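You operate a simulated robot arm through the tools that you are given. There is no shell and no other tool.

You are at the controls of a simulated robot arm. One attempt, no reset.

## Task
Pull the clogged drain strainer, rinse it clean and press it back in.
Fine: rinsed under the tap, tap shut, trough drained. What is to be rubbed or washed off counts as gone when no trace of it is left.

Only the result counts: the job must be done as asked and must still hold three seconds after the hand-in. Knocking over, shifting, dropping, spilling or breaking anything else fails it.

## Robot
A 7-joint arm with a two-finger parallel gripper, fixed in place. Base frame: the origin is on the floor under the middle of its stand, x ahead of it, y to its left, z up. Units: m, degrees, N and s.
With the tool pointing down near the work surface it reaches from about 0.34 to 0.74 m from the base axis. Its first joint turns from -143.0 to 143.0 degrees. Payload 3 kg.
The TCP is the grasp point between the finger pads, 0.03 m short of the fingertips. In the tool frame z runs along the fingers and y along their closing line. Largest opening 0.094 m; finger width 0.028, thickness 0.01; the body of the gripper, 0.05 by 0.096 m, starts 0.055 m behind the TCP.
Orientation is that of the tool frame in the base frame, as a unit quaternion [w, x, y, z]. With the fingers straight down and closing along the base's y, the tool's x points along the base's -x, its y along +y and its z along -z.

## Interface
- The arm moves only by the tool send_rows. Its argument "plan" is a list of rows, each a list of 3 entries, a list of its own where there are three numbers: the shift along the tool's x, y, z in m, then the turn, a rotation vector about the tool's x, y, z in degrees, then the opening in per cent of the stroke, from 0 (shut) to 100 (fully open). In form: [[[tx, ty, tz], [wx, wy, wz], jaw], ...]. A call has 1 to 20 rows; each row is the pose to reach, as a shift and turn from the pose commanded when the call began, along the tool's axes at that moment. A row lasts 0.2 s, in which the tool goes at most 0.05 m and 8.6 degrees; a call with a longer step from one row to the next is refused whole, and so is a gripper value outside its range. Where a pose cannot be reached the arm comes as near as it can. A force on the tool above 60 N (or 10 N above the force at the start of the call, whichever is more), or a blocked arm, ends the call early, and 0.2 s more pass. The fingers move at their own pace (about 0.045 m/s each) and stop on an object; they squeeze with about 42 N. The grip force told is the motor's: it shows also when the fingers shut on nothing. Time passes only in rows, and 0.2 s behind the last, so rows that repeat a pose let the fingers close. The reply holds the time, the measured pose of the TCP, the force on the tool along the base axes, the opening and the grip force, in the units named above and with some noise, with the torque about the TCP (base axes, N m) and any sound that the robot's microphone picked up.
- Cameras (640 x 400 px; columns grow to the right, rows downward): "scene" is fixed at [0.3988, 0.6511, 1.6514]; the picture's right is [-0.94, -0.33, 0.00], its down [-0.28, 0.81, -0.51] and it looks along [0.17, -0.48, -0.86] (base axes); focal length 235 px, centre (320, 200). "wrist" rides on the gripper at [0.076, 0.014, -0.102] in the tool frame; the picture's right is [-0.18, 0.98, 0.00], its down [-0.75, -0.14, -0.64] and it looks along [-0.63, -0.12, 0.77] (tool axes); focal length 243 px, centre (320, 200). There is no depth. A picture from a camera that has moved, and an enlarged one, comes with that camera's place and axes in the base frame and with its lens.
- get_image(camera): a new picture of that camera. It takes no simulated time.
- slide_trunk(by): moves the trunk up (or, below 0, down) by that many m; the arm rides with it, the base frame stays. It gives what a move gives, with no picture.
- close_up(camera, box): a new picture of the part [left, top, right, bottom] of that camera's present view, enlarged. It takes no simulated time.
- job_done(): hands the job in; it is judged then, once.

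Places have to be worked out from the pictures, the camera data and where the tool is seen. Open the gripper and draw the arm clear of the work before you hand the job in, unless the task says otherwise.

The tools are called after "Emit:" by a JSON object that holds its "api" and its "payload". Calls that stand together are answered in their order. send_rows: Moves the arm, as the interface text tells. Its arguments: {"type":"object","properties":{"plan":{"type":"array"}},"required":["plan"]} The other tools are called the same way: slide_trunk (by) moves the trunk up or down; get_image (camera) takes a picture; close_up (camera, box) takes an enlarged picture of a part of a camera's view; job_done () hands the job in.

At the start:

```text
time_s: 0.0
position: [0.384, 0.3157, 1.3762]
tool_rot: [-0.001, 0.0, 1.0, -0.002]
contact_force: [-0.5, 0.2, 0.2]
ft_torque: [-0.01, 0.02, 0.0]
gripper_width: 0.094
finger_force: 0.1
trunk travel left (down, up): [-0.175, 0.215]
```

scene: 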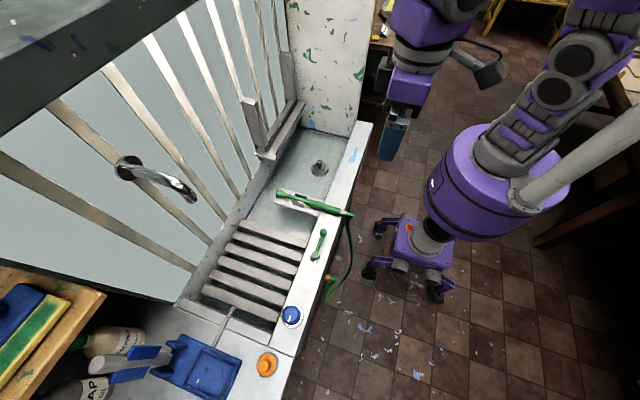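
wrist: 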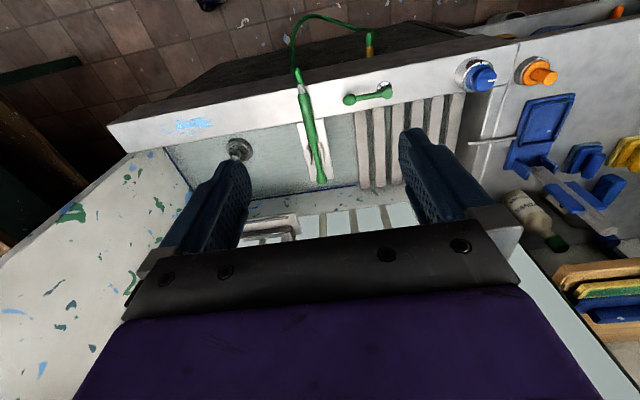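

I start by looking at the scene in detail: a sink/trough with a drain strainer (grey knob), a tap, and blue/orange knobs on the rim. I take enlarged pictures of them.

Emit:
{"api": "close_up", "payload": {"camera": "scene", "box": [240, 120, 380, 210]}}

Emit:
{"api": "close_up", "payload": {"camera": "scene", "box": [200, 180, 370, 290]}}

Emit:
{"api": "close_up", "payload": {"camera": "scene", "box": [150, 270, 340, 400]}}

Emit:
{"api": "close_up", "payload": {"camera": "scene", "box": [80, 130, 240, 230]}}

Emit:
{"api": "close_up", "payload": {"camera": "wrist", "box": [200, 60, 420, 200]}}

Emit:
{"api": "close_up", "payload": {"camera": "wrist", "box": [440, 40, 640, 170]}}

```text
4.44 times, centred on (310, 165) of scene
camera zoom: at [0.3988, 0.6511, 1.6514], right [-0.94, -0.33, 0.0], down [-0.28, 0.81, -0.51], along [0.17, -0.48, -0.86], focal length 1046 px, centre (364, 356)
```

zoom: 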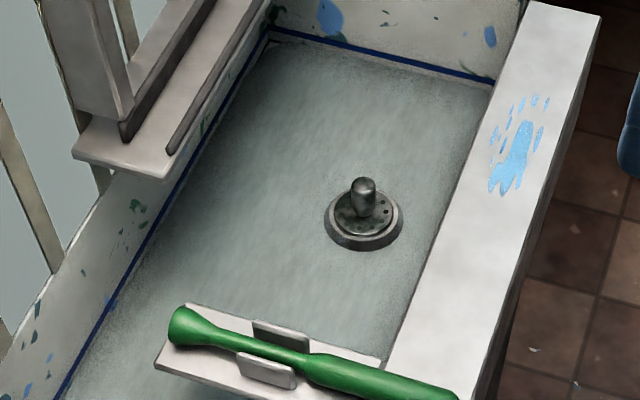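

```text
3.64 times, centred on (285, 235) of scene
camera zoom: at [0.3988, 0.6511, 1.6514], right [-0.94, -0.33, 0.0], down [-0.28, 0.81, -0.51], along [0.17, -0.48, -0.86], focal length 856 px, centre (447, 73)
```

zoom: 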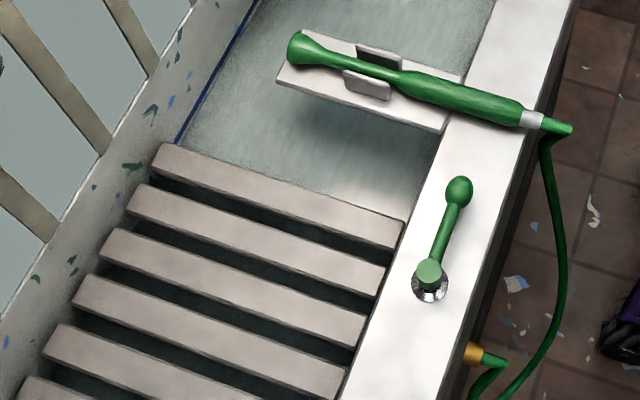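

```text
3.08 times, centred on (245, 335) of scene
camera zoom: at [0.3988, 0.6511, 1.6514], right [-0.94, -0.33, 0.0], down [-0.28, 0.81, -0.51], along [0.17, -0.48, -0.86], focal length 724 px, centre (551, -215)
```

zoom: 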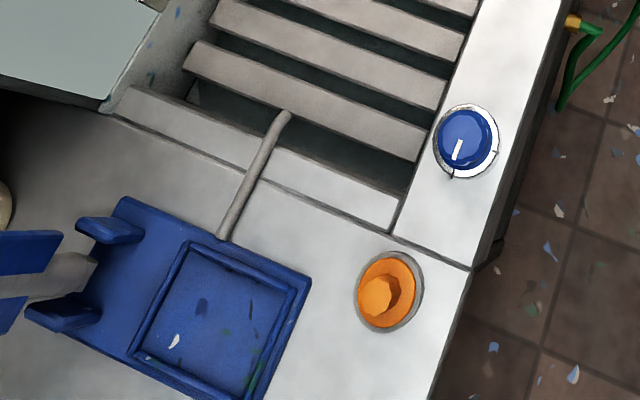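

```text
4.00 times, centred on (160, 180) of scene
camera zoom: at [0.3988, 0.6511, 1.6514], right [-0.94, -0.33, 0.0], down [-0.28, 0.81, -0.51], along [0.17, -0.48, -0.86], focal length 942 px, centre (960, 280)
```

zoom: 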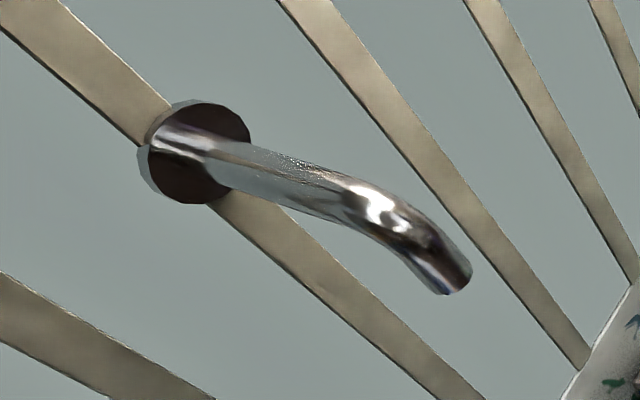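

```text
2.86 times, centred on (310, 130) of wrist
camera zoom: at [0.3084, 0.3284, 1.4772], right [0.18, 0.98, 0.0], down [0.75, -0.14, 0.64], along [0.63, -0.12, -0.77], focal length 693 px, centre (349, 400)
```

zoom: 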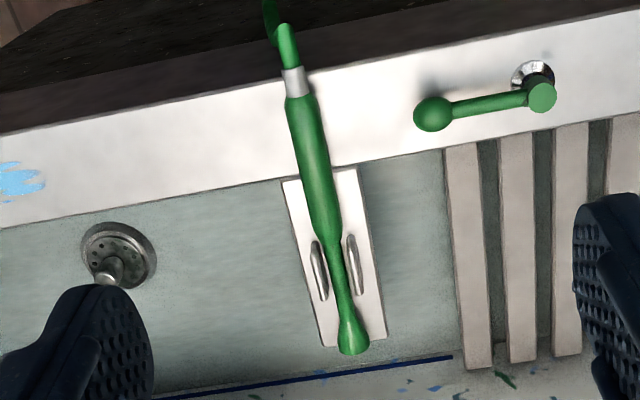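

```text
3.08 times, centred on (540, 105) of wrist
camera zoom: at [0.3084, 0.3284, 1.4772], right [0.18, 0.98, 0.0], down [0.75, -0.14, 0.64], along [0.63, -0.12, -0.77], focal length 746 px, centre (-357, 492)
```

zoom: 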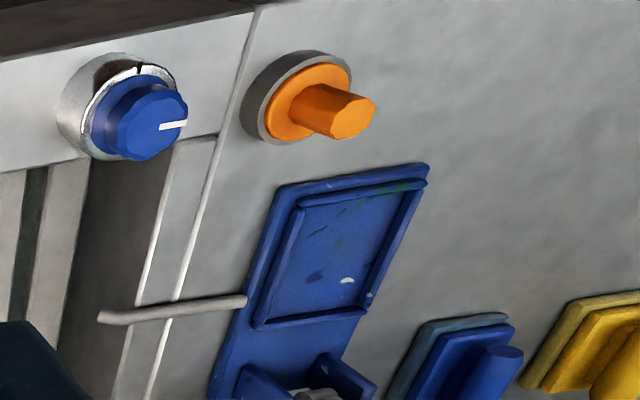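

From the two views I triangulate: drain strainer at about (0.63, 0.01, 0.78) with its knob top near z 0.835, green lever at about (0.49, 0.44, 0.93), and blue knob at about (0.49, 0.62, 0.96). I still need the wall spout's place, so I raise the arm and move it left for a better wrist view.

Emit:
{"api": "send_rows", "payload": {"plan": [[[0.0, 0.04, -0.03], [0, 0, 0], 100], [[0.0, 0.07, -0.06], [0, 0, 0], 100], [[0.0, 0.1, -0.09], [0, 0, 0], 100], [[0.0, 0.13, -0.12], [0, 0, 0], 100], [[0.0, 0.15, -0.15], [0, 0, 0], 100], [[0.0, 0.17, -0.17], [0, 0, 0], 100]]}}

Emit:
{"api": "get_image", "payload": {"camera": "wrist"}}

Emit:
{"api": "get_image", "payload": {"camera": "scene"}}

```text
time_s: 1.4
position: [0.3724, 0.384, 1.41]
tool_rot: [-0.001, 0.0, 1.0, -0.001]
contact_force: [-0.7, -0.5, -0.6]
ft_torque: [0.04, -0.01, 0.0]
gripper_width: 0.0939
finger_force: 0.1
out of reach, approached as far as the arm can: row 2, 3, 4, 5, 6
trunk travel left (down, up): [-0.175, 0.215]
```

```text
taken
camera wrist: at [0.2968, 0.3977, 1.5121], right [0.18, 0.98, 0.0], down [0.75, -0.14, 0.64], along [0.63, -0.12, -0.77], focal length 243 px, centre (320, 200)
```

wrist: 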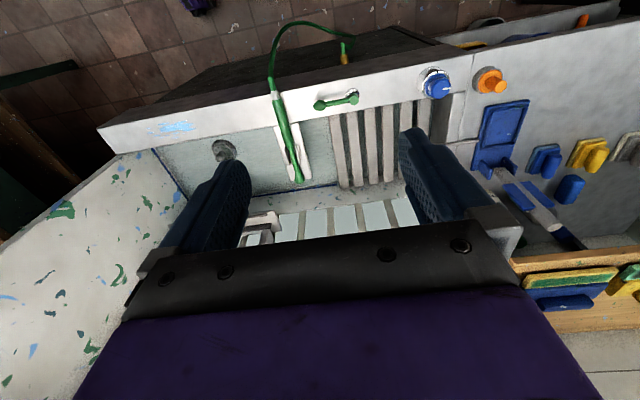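

```text
taken
```

scene: 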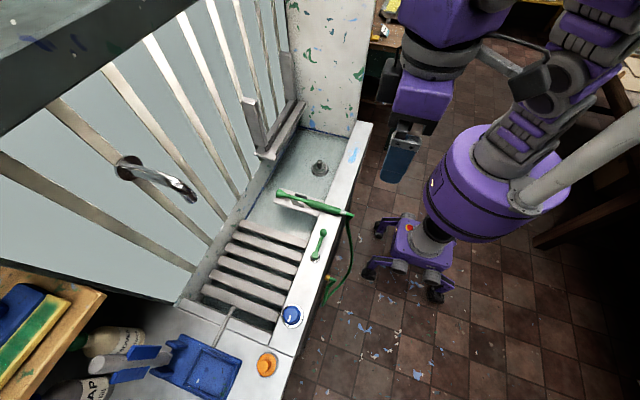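

The arm is near its upper reach there. I come back down and to the right, tilting the fingers forward 30° so the wrist camera can look at the wall spout from the side.

Emit:
{"api": "send_rows", "payload": {"plan": [[[0.0, -0.04, 0.02], [0, -5, 0], 100], [[0.0, -0.08, 0.03], [0, -10, 0], 100], [[0.0, -0.12, 0.05], [0, -15, 0], 100], [[0.0, -0.16, 0.06], [0, -20, 0], 100], [[0.0, -0.2, 0.07], [0, -25, 0], 100], [[0.0, -0.24, 0.08], [0, -30, 0], 100], [[0.0, -0.28, 0.08], [0, -30, 0], 100]]}}

Emit:
{"api": "get_image", "payload": {"camera": "wrist"}}

```text
time_s: 3.0
position: [0.3678, 0.0969, 1.3328]
tool_rot: [0.259, 0.0, 0.966, 0.001]
contact_force: [0.0, -0.5, 0.8]
ft_torque: [0.01, 0.02, -0.02]
gripper_width: 0.0941
finger_force: 0.0
trunk travel left (down, up): [-0.175, 0.215]
```

```text
taken
camera wrist: at [0.2506, 0.1108, 1.3835], right [0.16, 0.98, 0.09], down [0.33, -0.14, 0.93], along [0.93, -0.12, -0.35], focal length 243 px, centre (320, 200)
```

wrist: 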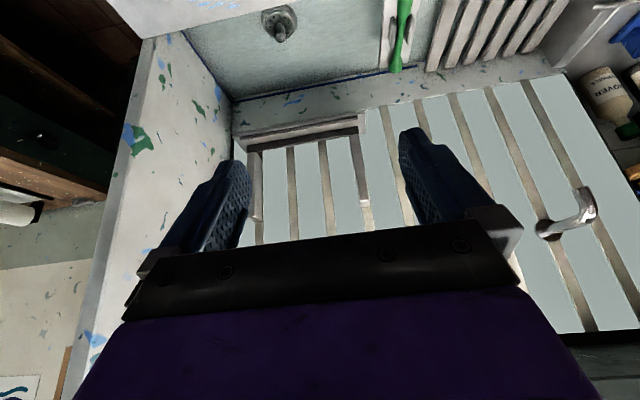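

The spout is now visible at the right. I enlarge it to triangulate it against the scene camera.

Emit:
{"api": "close_up", "payload": {"camera": "wrist", "box": [500, 160, 640, 260]}}

Emit:
{"api": "close_up", "payload": {"camera": "wrist", "box": [200, 0, 400, 130]}}

Emit:
{"api": "close_up", "payload": {"camera": "wrist", "box": [380, 0, 640, 160]}}

```text
4.00 times, centred on (570, 210) of wrist
camera zoom: at [0.2506, 0.1108, 1.3835], right [0.16, 0.98, 0.09], down [0.33, -0.14, 0.93], along [0.93, -0.12, -0.35], focal length 970 px, centre (-680, 160)
```

zoom: 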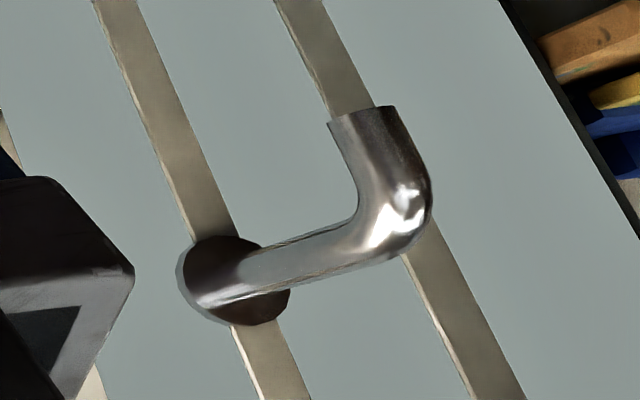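

```text
3.08 times, centred on (300, 65) of wrist
camera zoom: at [0.2506, 0.1108, 1.3835], right [0.16, 0.98, 0.09], down [0.33, -0.14, 0.93], along [0.93, -0.12, -0.35], focal length 746 px, centre (382, 615)
```

zoom: 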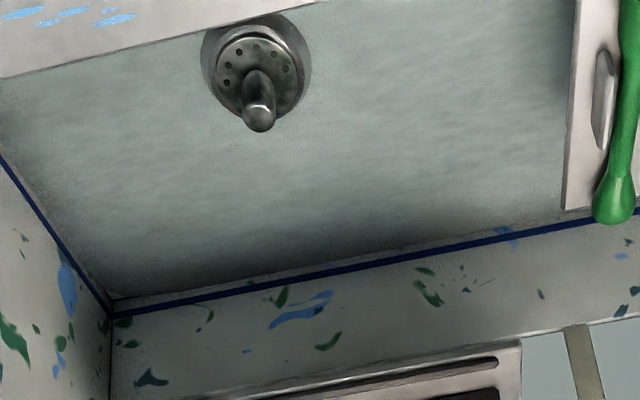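

```text
2.46 times, centred on (510, 80) of wrist
camera zoom: at [0.2506, 0.1108, 1.3835], right [0.16, 0.98, 0.09], down [0.33, -0.14, 0.93], along [0.93, -0.12, -0.35], focal length 597 px, centre (-148, 495)
```

zoom: 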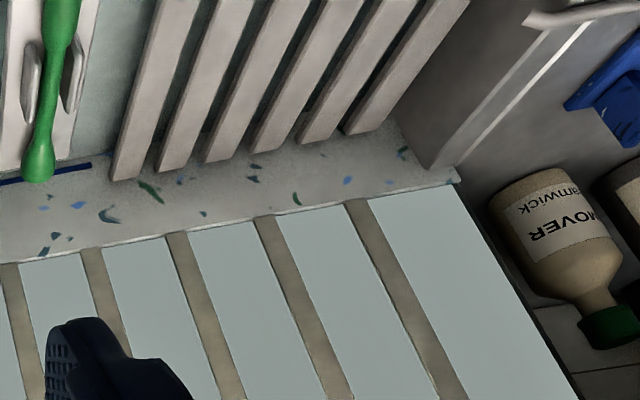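

The spout outlet triangulates to about (0.711, 0.515, 1.255), so the stream would fall at radius ~0.88. I now take a closer look at the controls (lever, blue knob, orange button) to tell which one feeds the spout.

Emit:
{"api": "send_rows", "payload": {"plan": [[[0.0, 0.04, 0.0], [0, 5, 0], 100], [[0.0, 0.08, 0.0], [0, 10, 0], 100], [[0.0, 0.12, 0.02], [0, 15, 0], 100], [[0.0, 0.16, 0.04], [0, 20, 0], 100], [[0.0, 0.2, 0.06], [0, 25, 0], 100], [[0.0, 0.24, 0.08], [0, 30, 0], 100], [[0.0, 0.28, 0.1], [0, 30, 0], 100], [[-0.01, 0.32, 0.12], [0, 30, 0], 100], [[-0.01, 0.35, 0.14], [0, 30, 0], 100]]}}

Emit:
{"api": "get_image", "payload": {"camera": "wrist"}}

```text
time_s: 5.0
position: [0.4442, 0.4481, 1.2162]
tool_rot: [0.0, 0.001, 1.0, 0.0]
contact_force: [0.2, -0.4, -0.8]
ft_torque: [0.01, -0.01, 0.05]
gripper_width: 0.094
finger_force: 0.1
trunk travel left (down, up): [-0.175, 0.215]
```

```text
taken
camera wrist: at [0.3676, 0.4632, 1.3188], right [0.19, 0.98, 0.0], down [0.75, -0.14, 0.64], along [0.63, -0.12, -0.77], focal length 243 px, centre (320, 200)
```

wrist: 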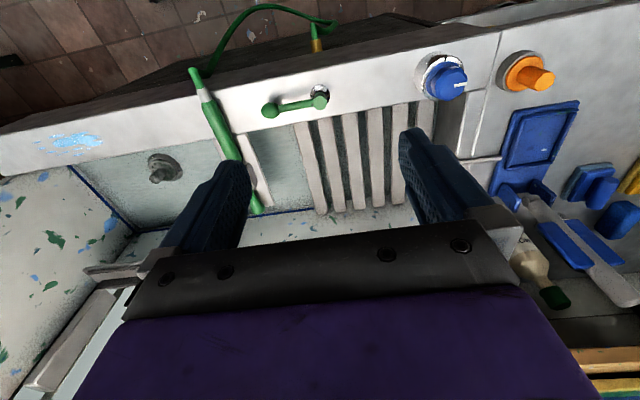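

Emit:
{"api": "close_up", "payload": {"camera": "wrist", "box": [390, 30, 590, 155]}}

Emit:
{"api": "close_up", "payload": {"camera": "wrist", "box": [180, 0, 380, 125]}}

Emit:
{"api": "close_up", "payload": {"camera": "wrist", "box": [100, 120, 260, 220]}}

```text
3.20 times, centred on (490, 92) of wrist
camera zoom: at [0.3676, 0.4632, 1.3188], right [0.19, 0.98, 0.0], down [0.75, -0.14, 0.64], along [0.63, -0.12, -0.77], focal length 776 px, centre (-224, 544)
```

zoom: 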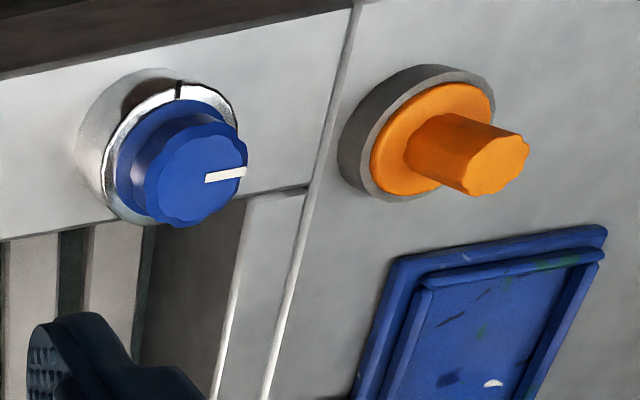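

```text
3.20 times, centred on (280, 62) of wrist
camera zoom: at [0.3676, 0.4632, 1.3188], right [0.19, 0.98, 0.0], down [0.75, -0.14, 0.64], along [0.63, -0.12, -0.77], focal length 776 px, centre (448, 640)
```

zoom: 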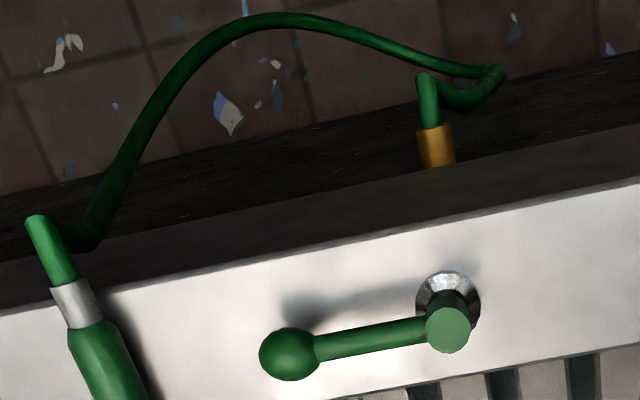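

```text
4.00 times, centred on (180, 170) of wrist
camera zoom: at [0.3676, 0.4632, 1.3188], right [0.19, 0.98, 0.0], down [0.75, -0.14, 0.64], along [0.63, -0.12, -0.77], focal length 970 px, centre (880, 320)
```

zoom: 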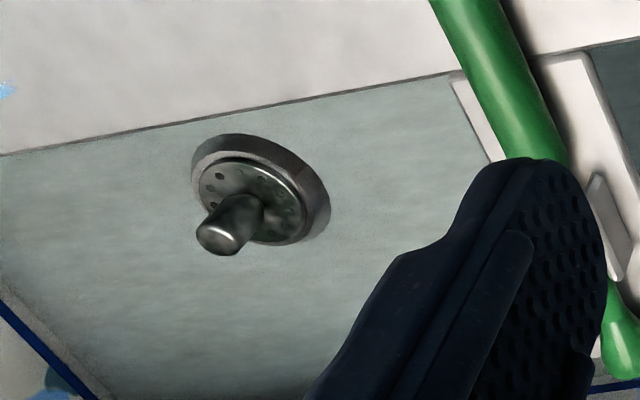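

The blue dial's pointer faces +y and its single tick faces −x, so a quarter turn counter-clockwise would bring it to the tick. The hose fitting sits right below the green lever, so the lever probably feeds the wand and the dial the spout. I test reach above the blue knob at about (0.486, 0.624).

Emit:
{"api": "send_rows", "payload": {"plan": [[[-0.007, 0.03, 0.023], [0, 0, 0], 100], [[-0.014, 0.06, 0.046], [0, 0, 0], 100], [[-0.021, 0.09, 0.069], [0, 0, 0], 100], [[-0.028, 0.12, 0.092], [0, 0, 0], 100], [[-0.035, 0.15, 0.115], [0, 0, 0], 100], [[-0.042, 0.176, 0.136], [0, 0, 0], 100]]}}

Emit:
{"api": "get_image", "payload": {"camera": "wrist"}}

Emit:
{"api": "get_image", "payload": {"camera": "scene"}}

```text
time_s: 6.4
position: [0.4845, 0.5663, 1.1003]
tool_rot: [0.004, 0.001, 1.0, 0.004]
contact_force: [-0.5, -0.4, 0.2]
ft_torque: [-0.02, 0.02, 0.02]
gripper_width: 0.0939
finger_force: 0.1
out of reach, approached as far as the arm can: row 5, 6
trunk travel left (down, up): [-0.175, 0.215]
```

```text
taken
camera wrist: at [0.4082, 0.5794, 1.2016], right [0.19, 0.98, 0.01], down [0.75, -0.15, 0.65], along [0.64, -0.11, -0.76], focal length 243 px, centre (320, 200)
```

wrist: 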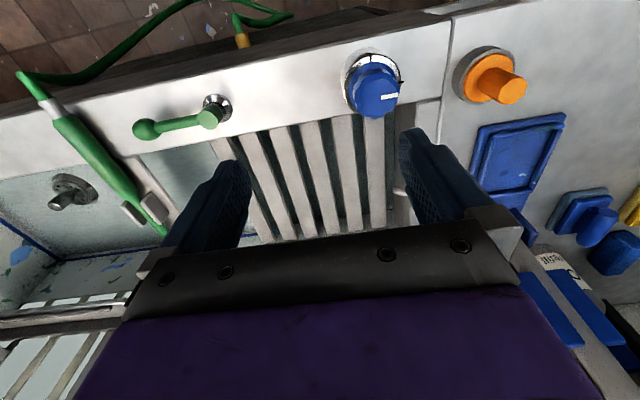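

```text
taken
```

scene: 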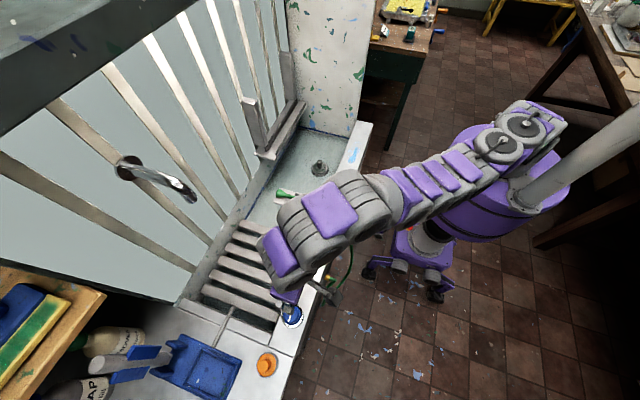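

At z 1.10 the tool-down reach ends at radius 0.745. The fit suggests the best reach (~0.79) is at TCP height ≈0.865 plus trunk lift. I look closely at the dial and the lever from here before choosing.

Emit:
{"api": "close_up", "payload": {"camera": "wrist", "box": [320, 40, 440, 120]}}

Emit:
{"api": "close_up", "payload": {"camera": "wrist", "box": [120, 80, 260, 160]}}

Emit:
{"api": "close_up", "payload": {"camera": "wrist", "box": [430, 30, 550, 120]}}

Emit:
{"api": "close_up", "payload": {"camera": "scene", "box": [240, 290, 340, 390]}}

```text
5.00 times, centred on (380, 80) of wrist
camera zoom: at [0.4082, 0.5794, 1.2016], right [0.19, 0.98, 0.01], down [0.75, -0.15, 0.65], along [0.64, -0.11, -0.76], focal length 1213 px, centre (20, 800)
```

zoom: 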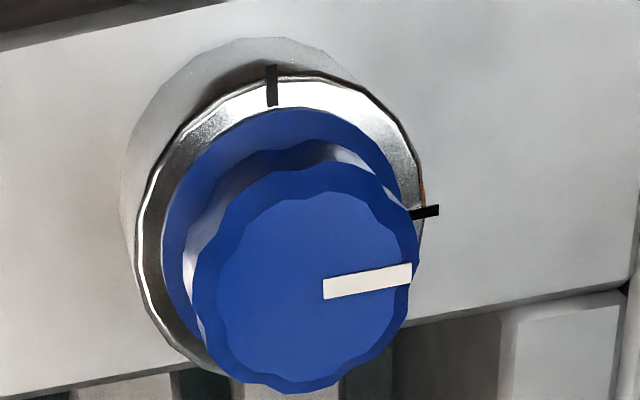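

```text
4.57 times, centred on (190, 120) of wrist
camera zoom: at [0.4082, 0.5794, 1.2016], right [0.19, 0.98, 0.01], down [0.75, -0.15, 0.65], along [0.64, -0.11, -0.76], focal length 1109 px, centre (914, 566)
```

zoom: 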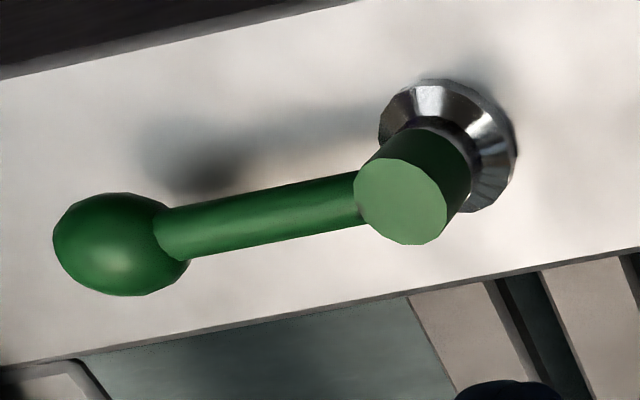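

```text
4.44 times, centred on (490, 75) of wrist
camera zoom: at [0.4082, 0.5794, 1.2016], right [0.19, 0.98, 0.01], down [0.75, -0.15, 0.65], along [0.64, -0.11, -0.76], focal length 1078 px, centre (-436, 756)
```

zoom: 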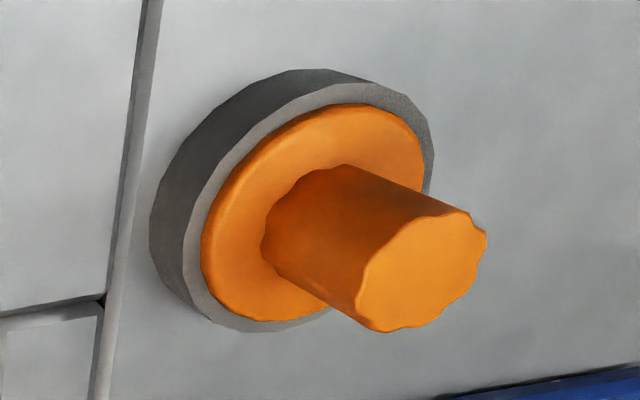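

```text
4.00 times, centred on (290, 340) of scene
camera zoom: at [0.3988, 0.6511, 1.6514], right [-0.94, -0.33, 0.0], down [-0.28, 0.81, -0.51], along [0.17, -0.48, -0.86], focal length 942 px, centre (440, -360)
```

zoom: 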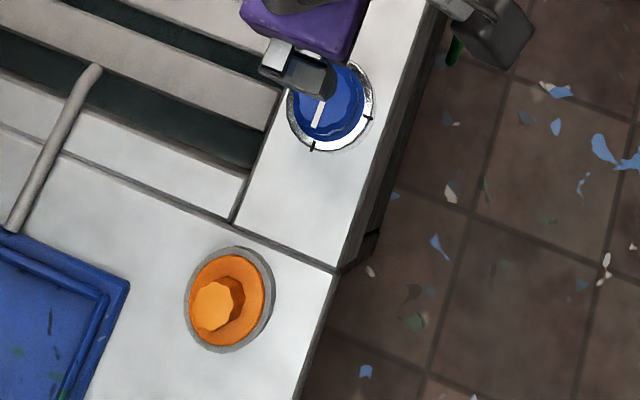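

The dial has two ticks (+y where the pointer is now, and −x), so it is a quarter-turn valve and now shut. I tilt the tool 15° toward +x for reach and hover over the knob at about (0.489, 0.6235).

Emit:
{"api": "send_rows", "payload": {"plan": [[[0.0, 0.02, 0.02], [0, -7.5, 0], 100], [[-0.002, 0.04, 0.045], [0, -15, 0], 100], [[-0.0045, 0.057, 0.07], [0, -15, 0], 100], [[-0.0045, 0.057, 0.07], [0, -15, 0], 100]]}}

Emit:
{"api": "get_image", "payload": {"camera": "wrist"}}

Emit:
{"api": "close_up", "payload": {"camera": "scene", "box": [240, 250, 360, 340]}}

```text
time_s: 7.4
position: [0.4822, 0.6205, 1.0297]
tool_rot: [0.13, 0.0, 0.991, 0.001]
contact_force: [0.0, 0.2, -0.3]
ft_torque: [-0.02, 0.01, 0.0]
gripper_width: 0.0941
finger_force: 0.1
out of reach, approached as far as the arm can: row 3, 4
trunk travel left (down, up): [-0.175, 0.215]
```

```text
taken
camera wrist: at [0.3807, 0.6331, 1.1082], right [0.18, 0.98, 0.05], down [0.56, -0.14, 0.81], along [0.81, -0.12, -0.58], focal length 243 px, centre (320, 200)
```

wrist: 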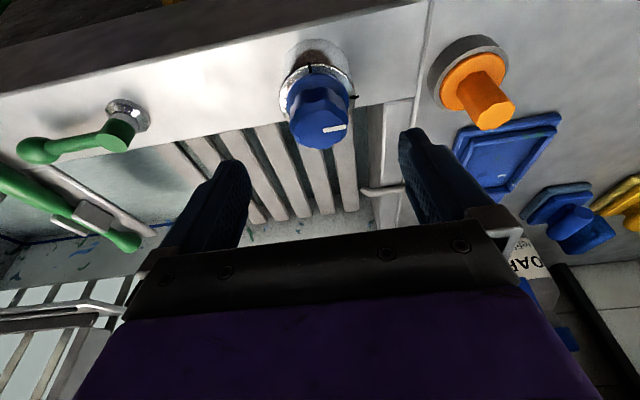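

```text
4.44 times, centred on (300, 295) of scene
camera zoom: at [0.3988, 0.6511, 1.6514], right [-0.94, -0.33, 0.0], down [-0.28, 0.81, -0.51], along [0.17, -0.48, -0.86], focal length 1046 px, centre (409, -222)
```

zoom: 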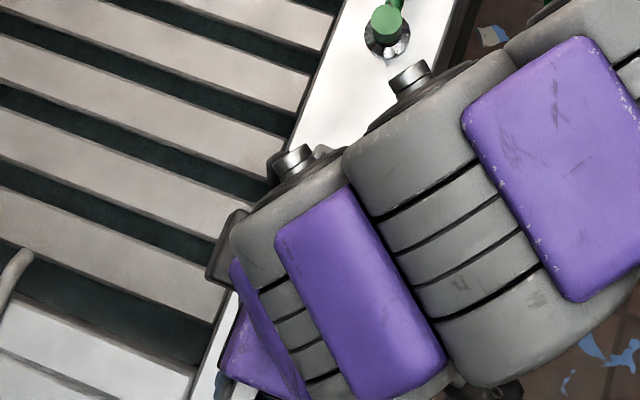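

I am at r≈0.786 above the knob. I zoom in on the knob from here to refine its place and height before going down.

Emit:
{"api": "close_up", "payload": {"camera": "wrist", "box": [260, 20, 400, 160]}}

```text
2.86 times, centred on (330, 90) of wrist
camera zoom: at [0.3807, 0.6331, 1.1082], right [0.18, 0.98, 0.05], down [0.56, -0.14, 0.81], along [0.81, -0.12, -0.58], focal length 693 px, centre (291, 514)
```

zoom: 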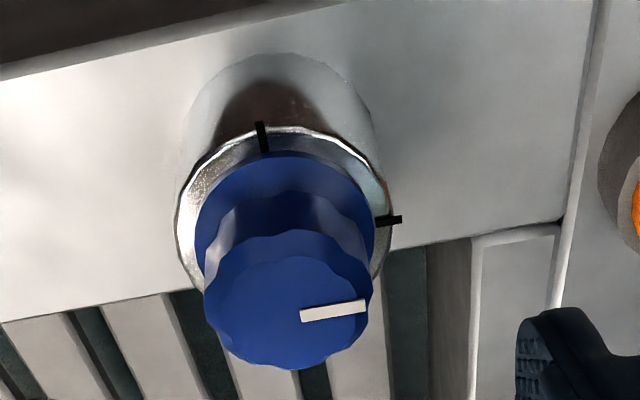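

The knob top is near z 0.97, its gripping cylinder about 24 mm high, centre about (0.488, 0.622). I lower so the pads straddle the upper cylinder, then close on it.

Emit:
{"api": "send_rows", "payload": {"plan": [[[0.0043, 0.0005, 0.0177], [0, 0, 0], 100], [[0.0086, 0.001, 0.0355], [0, 0, 0], 100], [[0.0129, 0.0015, 0.0532], [0, 0, 0], 100], [[0.0129, 0.0015, 0.0532], [0, 0, 0], 100]]}}

Emit:
{"api": "get_image", "payload": {"camera": "wrist"}}

```text
time_s: 8.4
position: [0.4827, 0.622, 0.9743]
tool_rot: [0.131, 0.0, 0.991, -0.001]
contact_force: [0.8, -0.4, -0.3]
ft_torque: [-0.01, -0.01, 0.01]
gripper_width: 0.094
finger_force: 0.1
trunk travel left (down, up): [-0.175, 0.215]
```

```text
taken
camera wrist: at [0.3828, 0.6362, 1.0531], right [0.18, 0.98, 0.05], down [0.56, -0.14, 0.81], along [0.81, -0.12, -0.58], focal length 243 px, centre (320, 200)
```

wrist: 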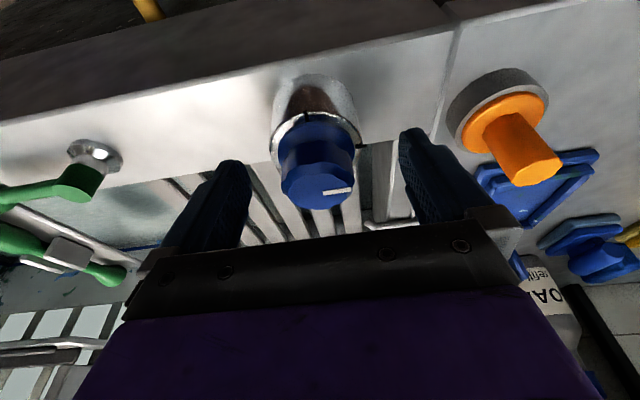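

The knob sits centred between the pads with its top about level with the TCP. I close on it.

Emit:
{"api": "send_rows", "payload": {"plan": [[[0, 0, 0], [0, 0, 0], 40], [[0, 0, 0], [0, 0, 0], 0], [[0, 0, 0], [0, 0, 0], 0], [[0, 0, 0], [0, 0, 0], 0], [[0, 0, 0], [0, 0, 0], 0]]}}

Emit:
{"api": "get_image", "payload": {"camera": "wrist"}}

```text
time_s: 9.6
position: [0.4833, 0.62, 0.974]
tool_rot: [0.129, 0.002, 0.992, -0.001]
contact_force: [-4.7, -12.9, -10.6]
ft_torque: [0.66, -0.33, -0.03]
gripper_width: 0.042
finger_force: 44.8
trunk travel left (down, up): [-0.175, 0.215]
```

```text
taken
camera wrist: at [0.383, 0.6344, 1.0534], right [0.18, 0.98, 0.05], down [0.56, -0.14, 0.81], along [0.81, -0.12, -0.58], focal length 243 px, centre (320, 200)
```

wrist: 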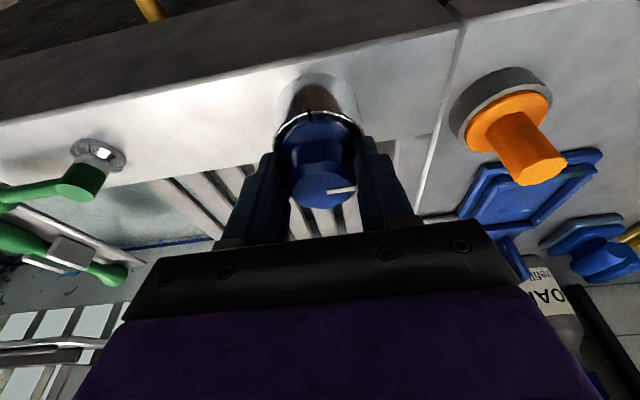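

Gripped at 42 mm width; the small side force shows the knob centre is ~2 mm lower in y. I turn it counter-clockwise by about 24° first and watch for water or sound.

Emit:
{"api": "send_rows", "payload": {"plan": [[[0, -0.002, 0], [0, 0, 0], 0], [[0, -0.0027, 0], [-2.07, 0, -7.73], 0], [[-0.0002, -0.0034, 0], [-4.14, 0, -15.45], 0], [[-0.0004, -0.004, 0.0001], [-6.21, 0, -23.18], 0]]}}

Emit:
{"api": "get_image", "payload": {"camera": "scene"}}

Emit:
{"api": "get_image", "payload": {"camera": "wrist"}}

```text
time_s: 10.6
position: [0.4835, 0.6166, 0.9738]
tool_rot: [0.128, -0.206, 0.97, 0.028]
contact_force: [2.9, -2.6, -5.2]
ft_torque: [-0.04, -0.12, -0.03]
gripper_width: 0.0421
finger_force: 44.9
trunk travel left (down, up): [-0.175, 0.215]
```

```text
taken
```

scene: 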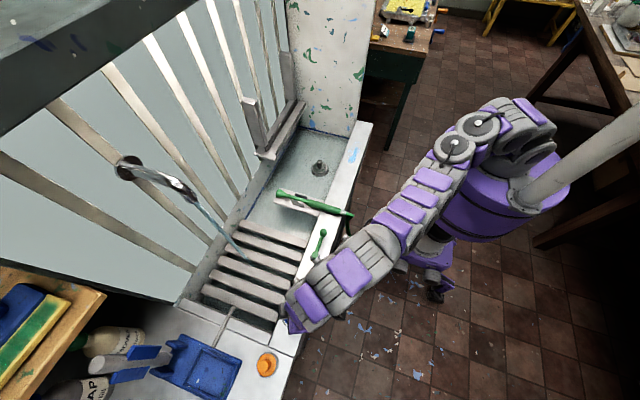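

```text
taken
camera wrist: at [0.3862, 0.5891, 1.0534], right [-0.24, 0.97, 0.05], down [0.57, 0.1, 0.81], along [0.79, 0.22, -0.58], focal length 243 px, centre (320, 200)
```

wrist: 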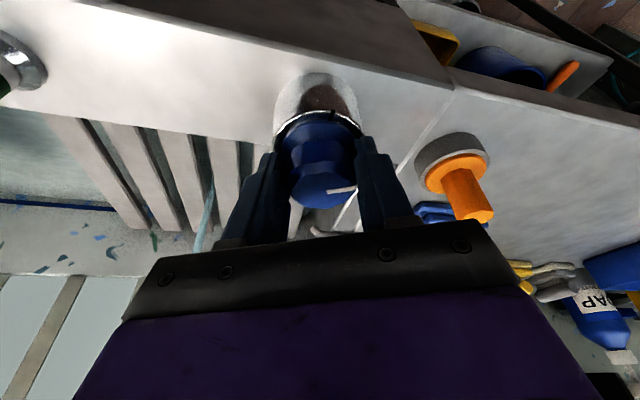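

Water now runs from the wall spout, so the blue dial is the tap's valve and the stream falls about vertically at (0.711, 0.515). I turn it on to nearly the open tick.

Emit:
{"api": "send_rows", "payload": {"plan": [[[0, -0.0007, 0], [-2.07, 0, -7.73], 0], [[-0.0002, -0.0014, 0], [-4.14, 0, -15.45], 0], [[-0.0004, -0.002, 0.0001], [-6.21, 0, -23.18], 0], [[-0.0007, -0.0026, 0.0002], [-8.28, 0, -30.91], 0], [[-0.0011, -0.0032, 0.0003], [-10.35, 0, -38.64], 0], [[-0.0016, -0.0037, 0.0004], [-12.42, 0, -46.36], 0], [[-0.0021, -0.0041, 0.0006], [-14.49, 0, -54.09], 0], [[-0.0027, -0.0045, 0.0007], [-16.56, 0, -61.82], 0]]}}

Emit:
{"api": "get_image", "payload": {"camera": "scene"}}

Emit:
{"api": "get_image", "payload": {"camera": "wrist"}}

```text
time_s: 12.4
position: [0.4901, 0.6124, 0.9751]
tool_rot: [0.094, -0.689, 0.713, 0.091]
contact_force: [12.3, -9.0, -4.9]
ft_torque: [-0.99, 0.62, -0.09]
gripper_width: 0.0419
finger_force: 44.5
trunk travel left (down, up): [-0.175, 0.215]
```

```text
taken
```

scene: 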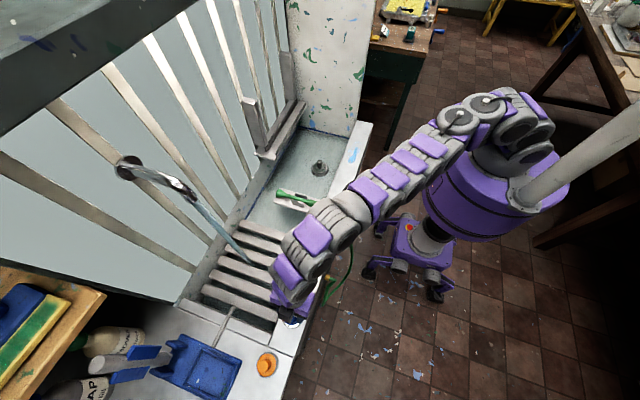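

```text
taken
camera wrist: at [0.4719, 0.5131, 1.0536], right [-0.98, 0.21, 0.05], down [0.16, 0.56, 0.81], along [0.15, 0.8, -0.58], focal length 243 px, centre (320, 200)
```

wrist: 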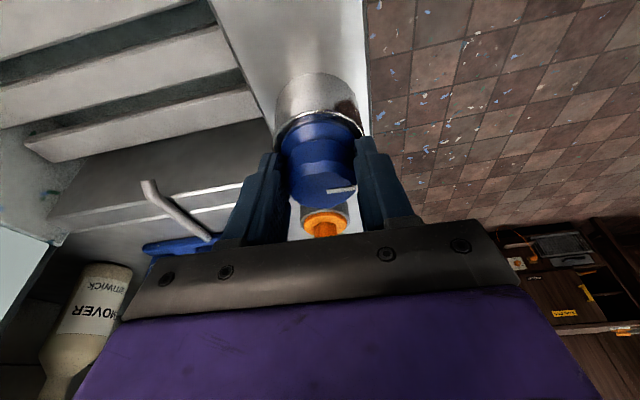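

The pointer now faces the −x tick and the stream is strong. I release the knob, rise, and swing the tool back toward the robot with the yaw undone.

Emit:
{"api": "send_rows", "payload": {"plan": [[[0, 0, 0], [0, 0, 0], 80], [[0, 0, 0], [0, 0, 0], 90], [[0, 0, 0], [0, 0, 0], 90], [[-0.0116, 0, -0.0435], [0, 0, 0], 90], [[-0.0233, 0, -0.0869], [0, 0, 0], 90], [[-0.0311, 0, -0.1159], [0, 0, 0], 90], [[-0.0146, 0.0058, -0.1227], [2.07, 0, 7.73], 90], [[0.0019, 0.0115, -0.1294], [4.14, 0, 15.45], 90], [[0.0183, 0.0173, -0.1362], [6.21, 0, 23.18], 90], [[0.0348, 0.023, -0.1429], [8.28, 0, 30.91], 90], [[0.0513, 0.0288, -0.1497], [10.35, 0, 38.64], 90], [[0.0678, 0.0345, -0.1565], [12.42, 0, 46.36], 90], [[0.0843, 0.0403, -0.1632], [14.49, 0, 54.09], 90], [[0.1007, 0.046, -0.17], [16.56, 0, 61.82], 90], [[0.1172, 0.0518, -0.1767], [18.63, 0, 69.54], 90], [[0.1337, 0.0575, -0.1835], [20.7, 0, 77.27], 90], [[0.1502, 0.0633, -0.1903], [22.77, 0, 85.0], 90]]}}

Emit:
{"api": "get_image", "payload": {"camera": "scene"}}

Emit:
{"api": "get_image", "payload": {"camera": "wrist"}}

```text
time_s: 16.0
position: [0.4166, 0.4207, 1.1193]
tool_rot: [0.13, 0.0, 0.991, 0.001]
contact_force: [0.2, 0.1, -0.8]
ft_torque: [0.0, 0.01, 0.0]
gripper_width: 0.0846
finger_force: 0.1
trunk travel left (down, up): [-0.175, 0.215]
```

```text
taken
```

scene: 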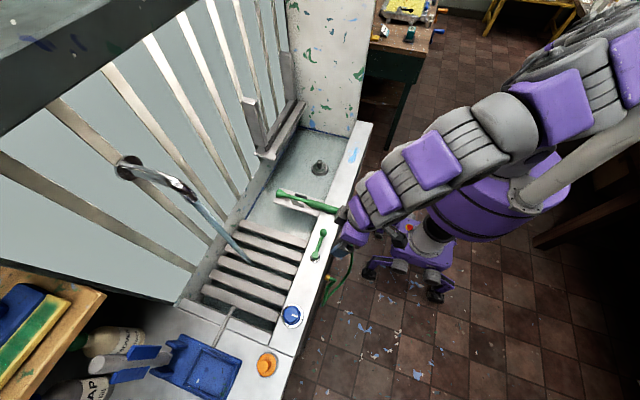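

```text
taken
camera wrist: at [0.3171, 0.4341, 1.1977], right [0.18, 0.98, 0.05], down [0.56, -0.14, 0.81], along [0.81, -0.12, -0.58], focal length 243 px, centre (320, 200)
```

wrist: 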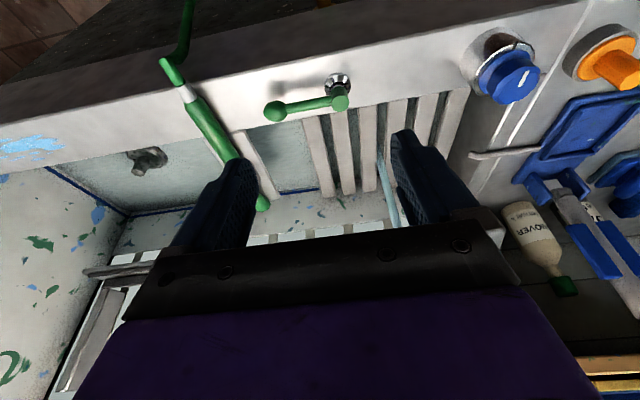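

The stream is visible and everything else looks undisturbed. I now move to a hover above the strainer at (0.626, 0.009) with the tool straight down.

Emit:
{"api": "send_rows", "payload": {"plan": [[[-0.007, -0.041, 0.005], [0, 1.5, 0], 90], [[-0.0139, -0.082, 0.0099], [0, 3, 0], 90], [[-0.0209, -0.123, 0.0149], [0, 4.5, 0], 90], [[-0.0278, -0.164, 0.0199], [0, 6, 0], 90], [[-0.0348, -0.205, 0.0249], [0, 7.5, 0], 90], [[-0.0417, -0.246, 0.0298], [0, 9, 0], 90], [[-0.0487, -0.287, 0.0348], [0, 10.5, 0], 90], [[-0.0556, -0.328, 0.0398], [0, 12, 0], 90], [[-0.0626, -0.369, 0.0447], [0, 13.5, 0], 90], [[-0.0695, -0.41, 0.0497], [0, 15, 0], 90], [[-0.0873, -0.4105, 0.0833], [0, 15, 0], 90], [[-0.1051, -0.411, 0.1169], [0, 15, 0], 90], [[-0.1229, -0.4115, 0.1505], [0, 15, 0], 90], [[-0.1407, -0.4117, 0.1841], [0, 15, 0], 90], [[-0.1585, -0.4117, 0.2177], [0, 15, 0], 90], [[-0.1585, -0.4117, 0.2177], [0, 15, 0], 90]]}}

Emit:
{"api": "get_image", "payload": {"camera": "wrist"}}

Emit:
{"api": "get_image", "payload": {"camera": "scene"}}

```text
time_s: 19.4
position: [0.6258, 0.008, 0.9505]
tool_rot: [0.001, 0.0, 1.0, 0.001]
contact_force: [1.0, -0.1, 0.0]
ft_torque: [0.0, 0.02, -0.01]
gripper_width: 0.0848
finger_force: 0.0
trunk travel left (down, up): [-0.175, 0.215]
```

```text
taken
camera wrist: at [0.5501, 0.022, 1.052], right [0.18, 0.98, 0.0], down [0.75, -0.14, 0.64], along [0.63, -0.12, -0.77], focal length 243 px, centre (320, 200)
```

wrist: 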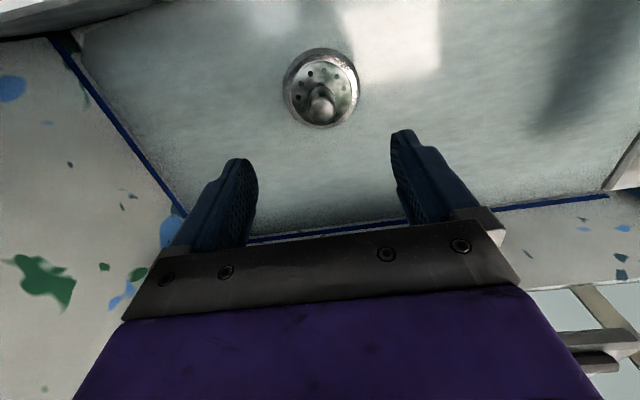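

```text
taken
```

scene: 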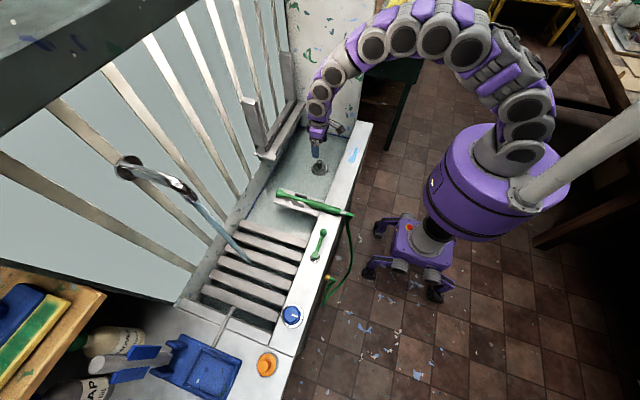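

Emit:
{"api": "close_up", "payload": {"camera": "wrist", "box": [260, 30, 380, 140]}}

```text
3.64 times, centred on (320, 85) of wrist
camera zoom: at [0.5501, 0.022, 1.052], right [0.18, 0.98, 0.0], down [0.75, -0.14, 0.64], along [0.63, -0.12, -0.77], focal length 882 px, centre (320, 618)
```

zoom: 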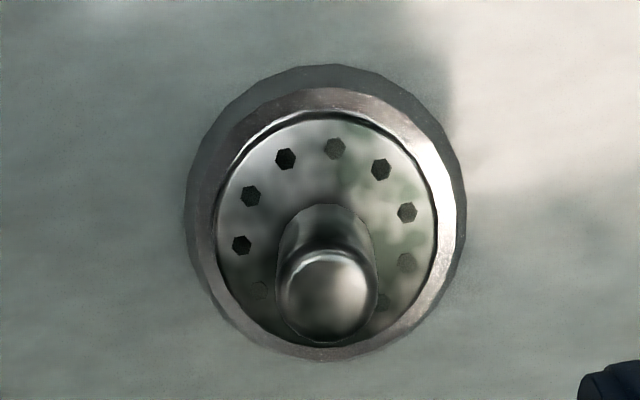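

The strainer disc has several clogged holes (green paint on the +y side); its knob axis is at about (0.626, 0.010), top z 0.835. I lower with the jaws half open and close on the knob.

Emit:
{"api": "send_rows", "payload": {"plan": [[[0, 0.0018, 0.03], [0, 0, 0], 60], [[0, 0.0018, 0.06], [0, 0, 0], 60], [[0, 0.0018, 0.09], [0, 0, 0], 60], [[0, 0.0018, 0.11], [0, 0, 0], 60], [[0, 0.0018, 0.122], [0, 0, 0], 60], [[0, 0.0018, 0.122], [0, 0, 0], 60]]}}

Emit:
{"api": "get_image", "payload": {"camera": "wrist"}}

```text
time_s: 20.8
position: [0.6259, 0.0106, 0.8308]
tool_rot: [0.003, 0.0, 1.0, 0.0]
contact_force: [1.7, -0.2, 33.2]
ft_torque: [-1.01, 0.16, 0.05]
gripper_width: 0.0567
finger_force: 0.3
trunk travel left (down, up): [-0.175, 0.215]
```

```text
taken
camera wrist: at [0.5494, 0.0256, 0.9329], right [0.18, 0.98, 0.0], down [0.75, -0.14, 0.65], along [0.64, -0.12, -0.76], focal length 243 px, centre (320, 200)
```

wrist: 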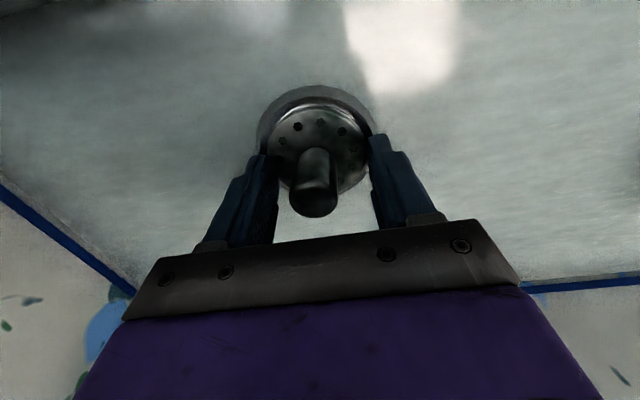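

The fingertips touched the raised seat ring (33 N at tip z≈0.801). I back up 7 mm and then close on the knob.

Emit:
{"api": "send_rows", "payload": {"plan": [[[0, 0, -0.007], [0, 0, 0], 60], [[0, 0, -0.007], [0, 0, 0], 30], [[0, 0, -0.007], [0, 0, 0], 0], [[0, 0, -0.007], [0, 0, 0], 0], [[0, 0, -0.007], [0, 0, 0], 0], [[0, 0, -0.007], [0, 0, 0], 0]]}}

Emit:
{"api": "get_image", "payload": {"camera": "wrist"}}

```text
time_s: 22.2
position: [0.625, 0.01, 0.8359]
tool_rot: [0.0, 0.0, 1.0, 0.001]
contact_force: [-1.0, -0.2, 0.9]
ft_torque: [0.0, 0.03, 0.05]
gripper_width: 0.0241
finger_force: 42.2
trunk travel left (down, up): [-0.175, 0.215]
```

```text
taken
camera wrist: at [0.5496, 0.0244, 0.9377], right [0.18, 0.98, 0.0], down [0.75, -0.14, 0.64], along [0.63, -0.12, -0.77], focal length 243 px, centre (320, 200)
```

wrist: 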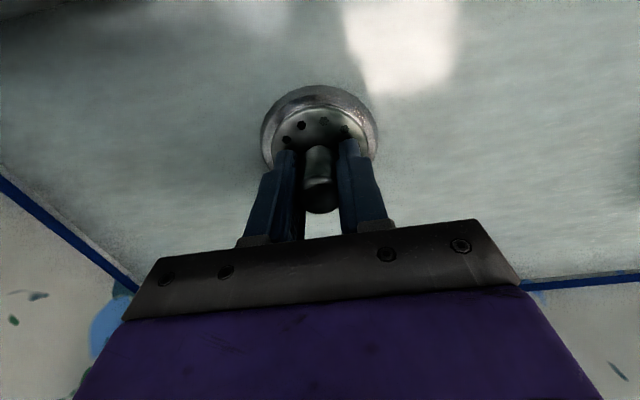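

Firmly gripped (24 mm width), inserted TCP reference is (0.625, 0.010, 0.836). I pull straight up gradually.

Emit:
{"api": "send_rows", "payload": {"plan": [[[0, 0, -0.005], [0, 0, 0], 0], [[0, 0, -0.012], [0, 0, 0], 0], [[0, 0, -0.02], [0, 0, 0], 0], [[0, 0, -0.03], [0, 0, 0], 0], [[0, 0, -0.045], [0, 0, 0], 0], [[0, 0, -0.06], [0, 0, 0], 0]]}}

Emit:
{"api": "get_image", "payload": {"camera": "wrist"}}

Emit:
{"api": "close_up", "payload": {"camera": "scene", "box": [260, 100, 380, 220]}}

```text
time_s: 23.6
position: [0.6269, 0.0095, 0.8965]
tool_rot: [0.001, 0.0, 1.0, 0.001]
contact_force: [-0.3, 0.4, -1.2]
ft_torque: [-0.02, -0.01, 0.03]
gripper_width: 0.0242
finger_force: 41.1
trunk travel left (down, up): [-0.175, 0.215]
```

```text
taken
camera wrist: at [0.5508, 0.0242, 0.9984], right [0.18, 0.98, 0.0], down [0.75, -0.14, 0.64], along [0.63, -0.12, -0.77], focal length 243 px, centre (320, 200)
```

wrist: 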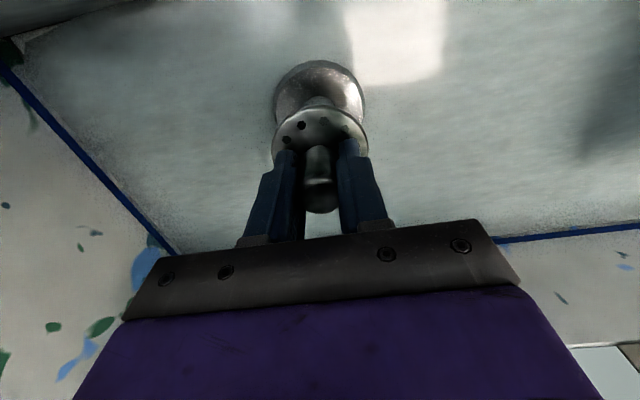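

```text
3.33 times, centred on (320, 160) of scene
camera zoom: at [0.3988, 0.6511, 1.6514], right [-0.94, -0.33, 0.0], down [-0.28, 0.81, -0.51], along [0.17, -0.48, -0.86], focal length 785 px, centre (320, 333)
```

zoom: 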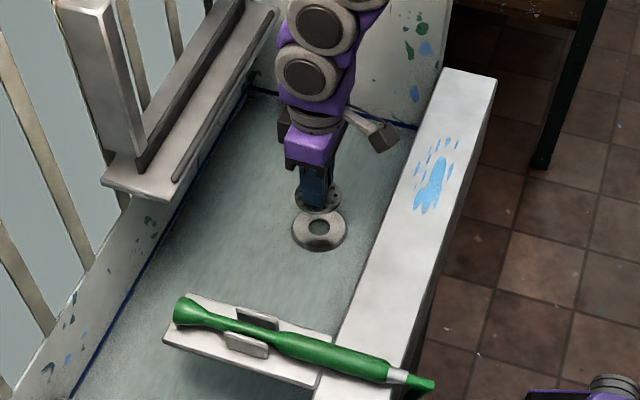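

The strainer came out cleanly and the drain hole is open. I raise it and swing it over toward the stream side, staying inside the stream's radius, with the yaw following.

Emit:
{"api": "send_rows", "payload": {"plan": [[[0, 0, -0.046], [0, 0, 0], 0], [[0, 0, -0.092], [0, 0, 0], 0], [[0, 0, -0.138], [0, 0, 0], 0], [[0, 0, -0.1835], [0, 0, 0], 0], [[0.0139, 0.0393, -0.1835], [0, 0, -4], 0], [[0.0278, 0.0787, -0.1835], [0, 0, -8], 0], [[0.0417, 0.118, -0.1835], [0, 0, -12], 0], [[0.0556, 0.1573, -0.1835], [0, 0, -16], 0], [[0.0694, 0.1967, -0.1835], [0, 0, -20], 0], [[0.0833, 0.236, -0.1835], [0, 0, -24], 0], [[0.0972, 0.2753, -0.1835], [0, 0, -28], 0], [[0.1111, 0.3147, -0.1835], [0, 0, -32], 0], [[0.125, 0.354, -0.1835], [0, 0, -36], 0], [[0.125, 0.354, -0.1835], [0, 0, -36], 0]]}}

Emit:
{"api": "get_image", "payload": {"camera": "wrist"}}

Emit:
{"api": "get_image", "payload": {"camera": "scene"}}

Emit:
{"api": "close_up", "payload": {"camera": "wrist", "box": [240, 80, 400, 220]}}

```text
time_s: 26.6
position: [0.5012, 0.3656, 1.0798]
tool_rot: [0.0, -0.309, 0.951, 0.001]
contact_force: [0.2, -0.8, -0.9]
ft_torque: [0.01, 0.03, 0.0]
gripper_width: 0.0241
finger_force: 41.6
trunk travel left (down, up): [-0.175, 0.215]
```

```text
taken
camera wrist: at [0.4304, 0.332, 1.1812], right [-0.43, 0.9, 0.0], down [0.69, 0.33, 0.64], along [0.58, 0.28, -0.77], focal length 243 px, centre (320, 200)
```

wrist: 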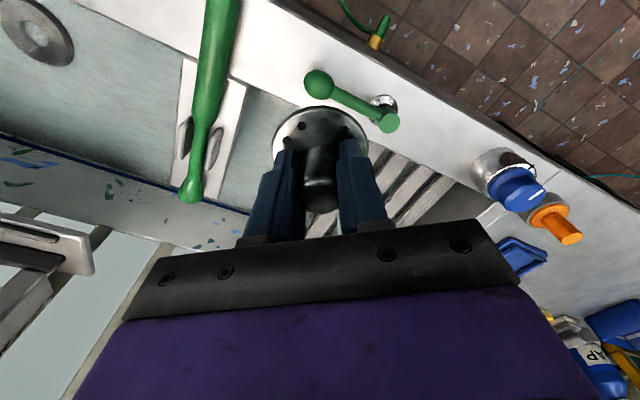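

```text
taken
```

scene: 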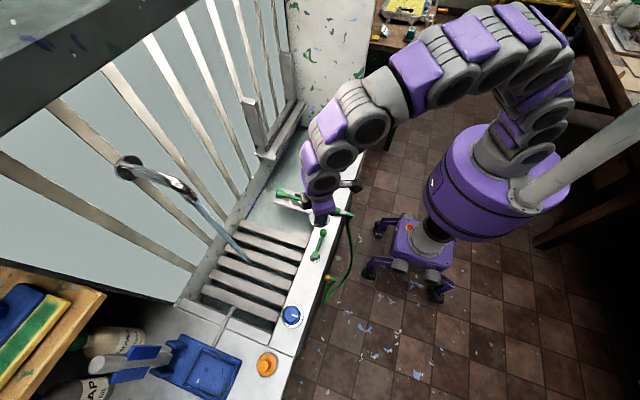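

```text
2.86 times, centred on (320, 150) of wrist
camera zoom: at [0.4304, 0.332, 1.1812], right [-0.43, 0.9, 0.0], down [0.69, 0.33, 0.64], along [0.58, 0.28, -0.77], focal length 693 px, centre (320, 343)
```

zoom: 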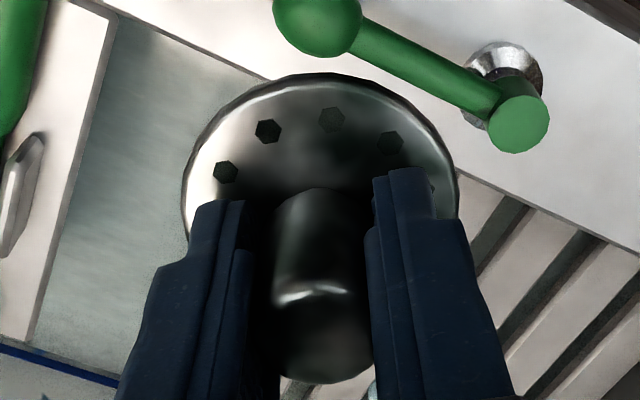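

The strainer is held at r≈0.62 with the stream beyond it. I zoom in on the stream to fix its exact place and thickness.

Emit:
{"api": "close_up", "payload": {"camera": "scene", "box": [150, 150, 290, 280]}}

```text
3.08 times, centred on (220, 215) of scene
camera zoom: at [0.3988, 0.6511, 1.6514], right [-0.94, -0.33, 0.0], down [-0.28, 0.81, -0.51], along [0.17, -0.48, -0.86], focal length 724 px, centre (628, 154)
```

zoom: 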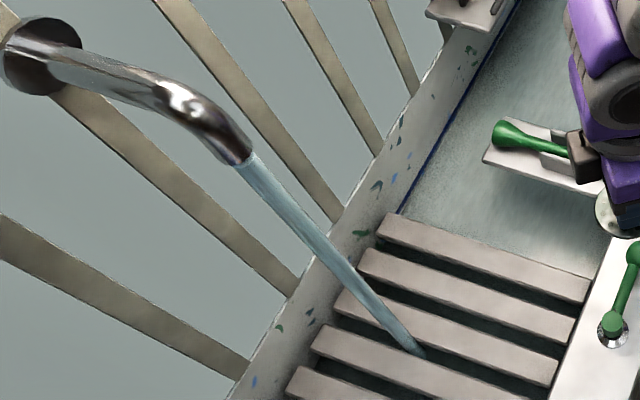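

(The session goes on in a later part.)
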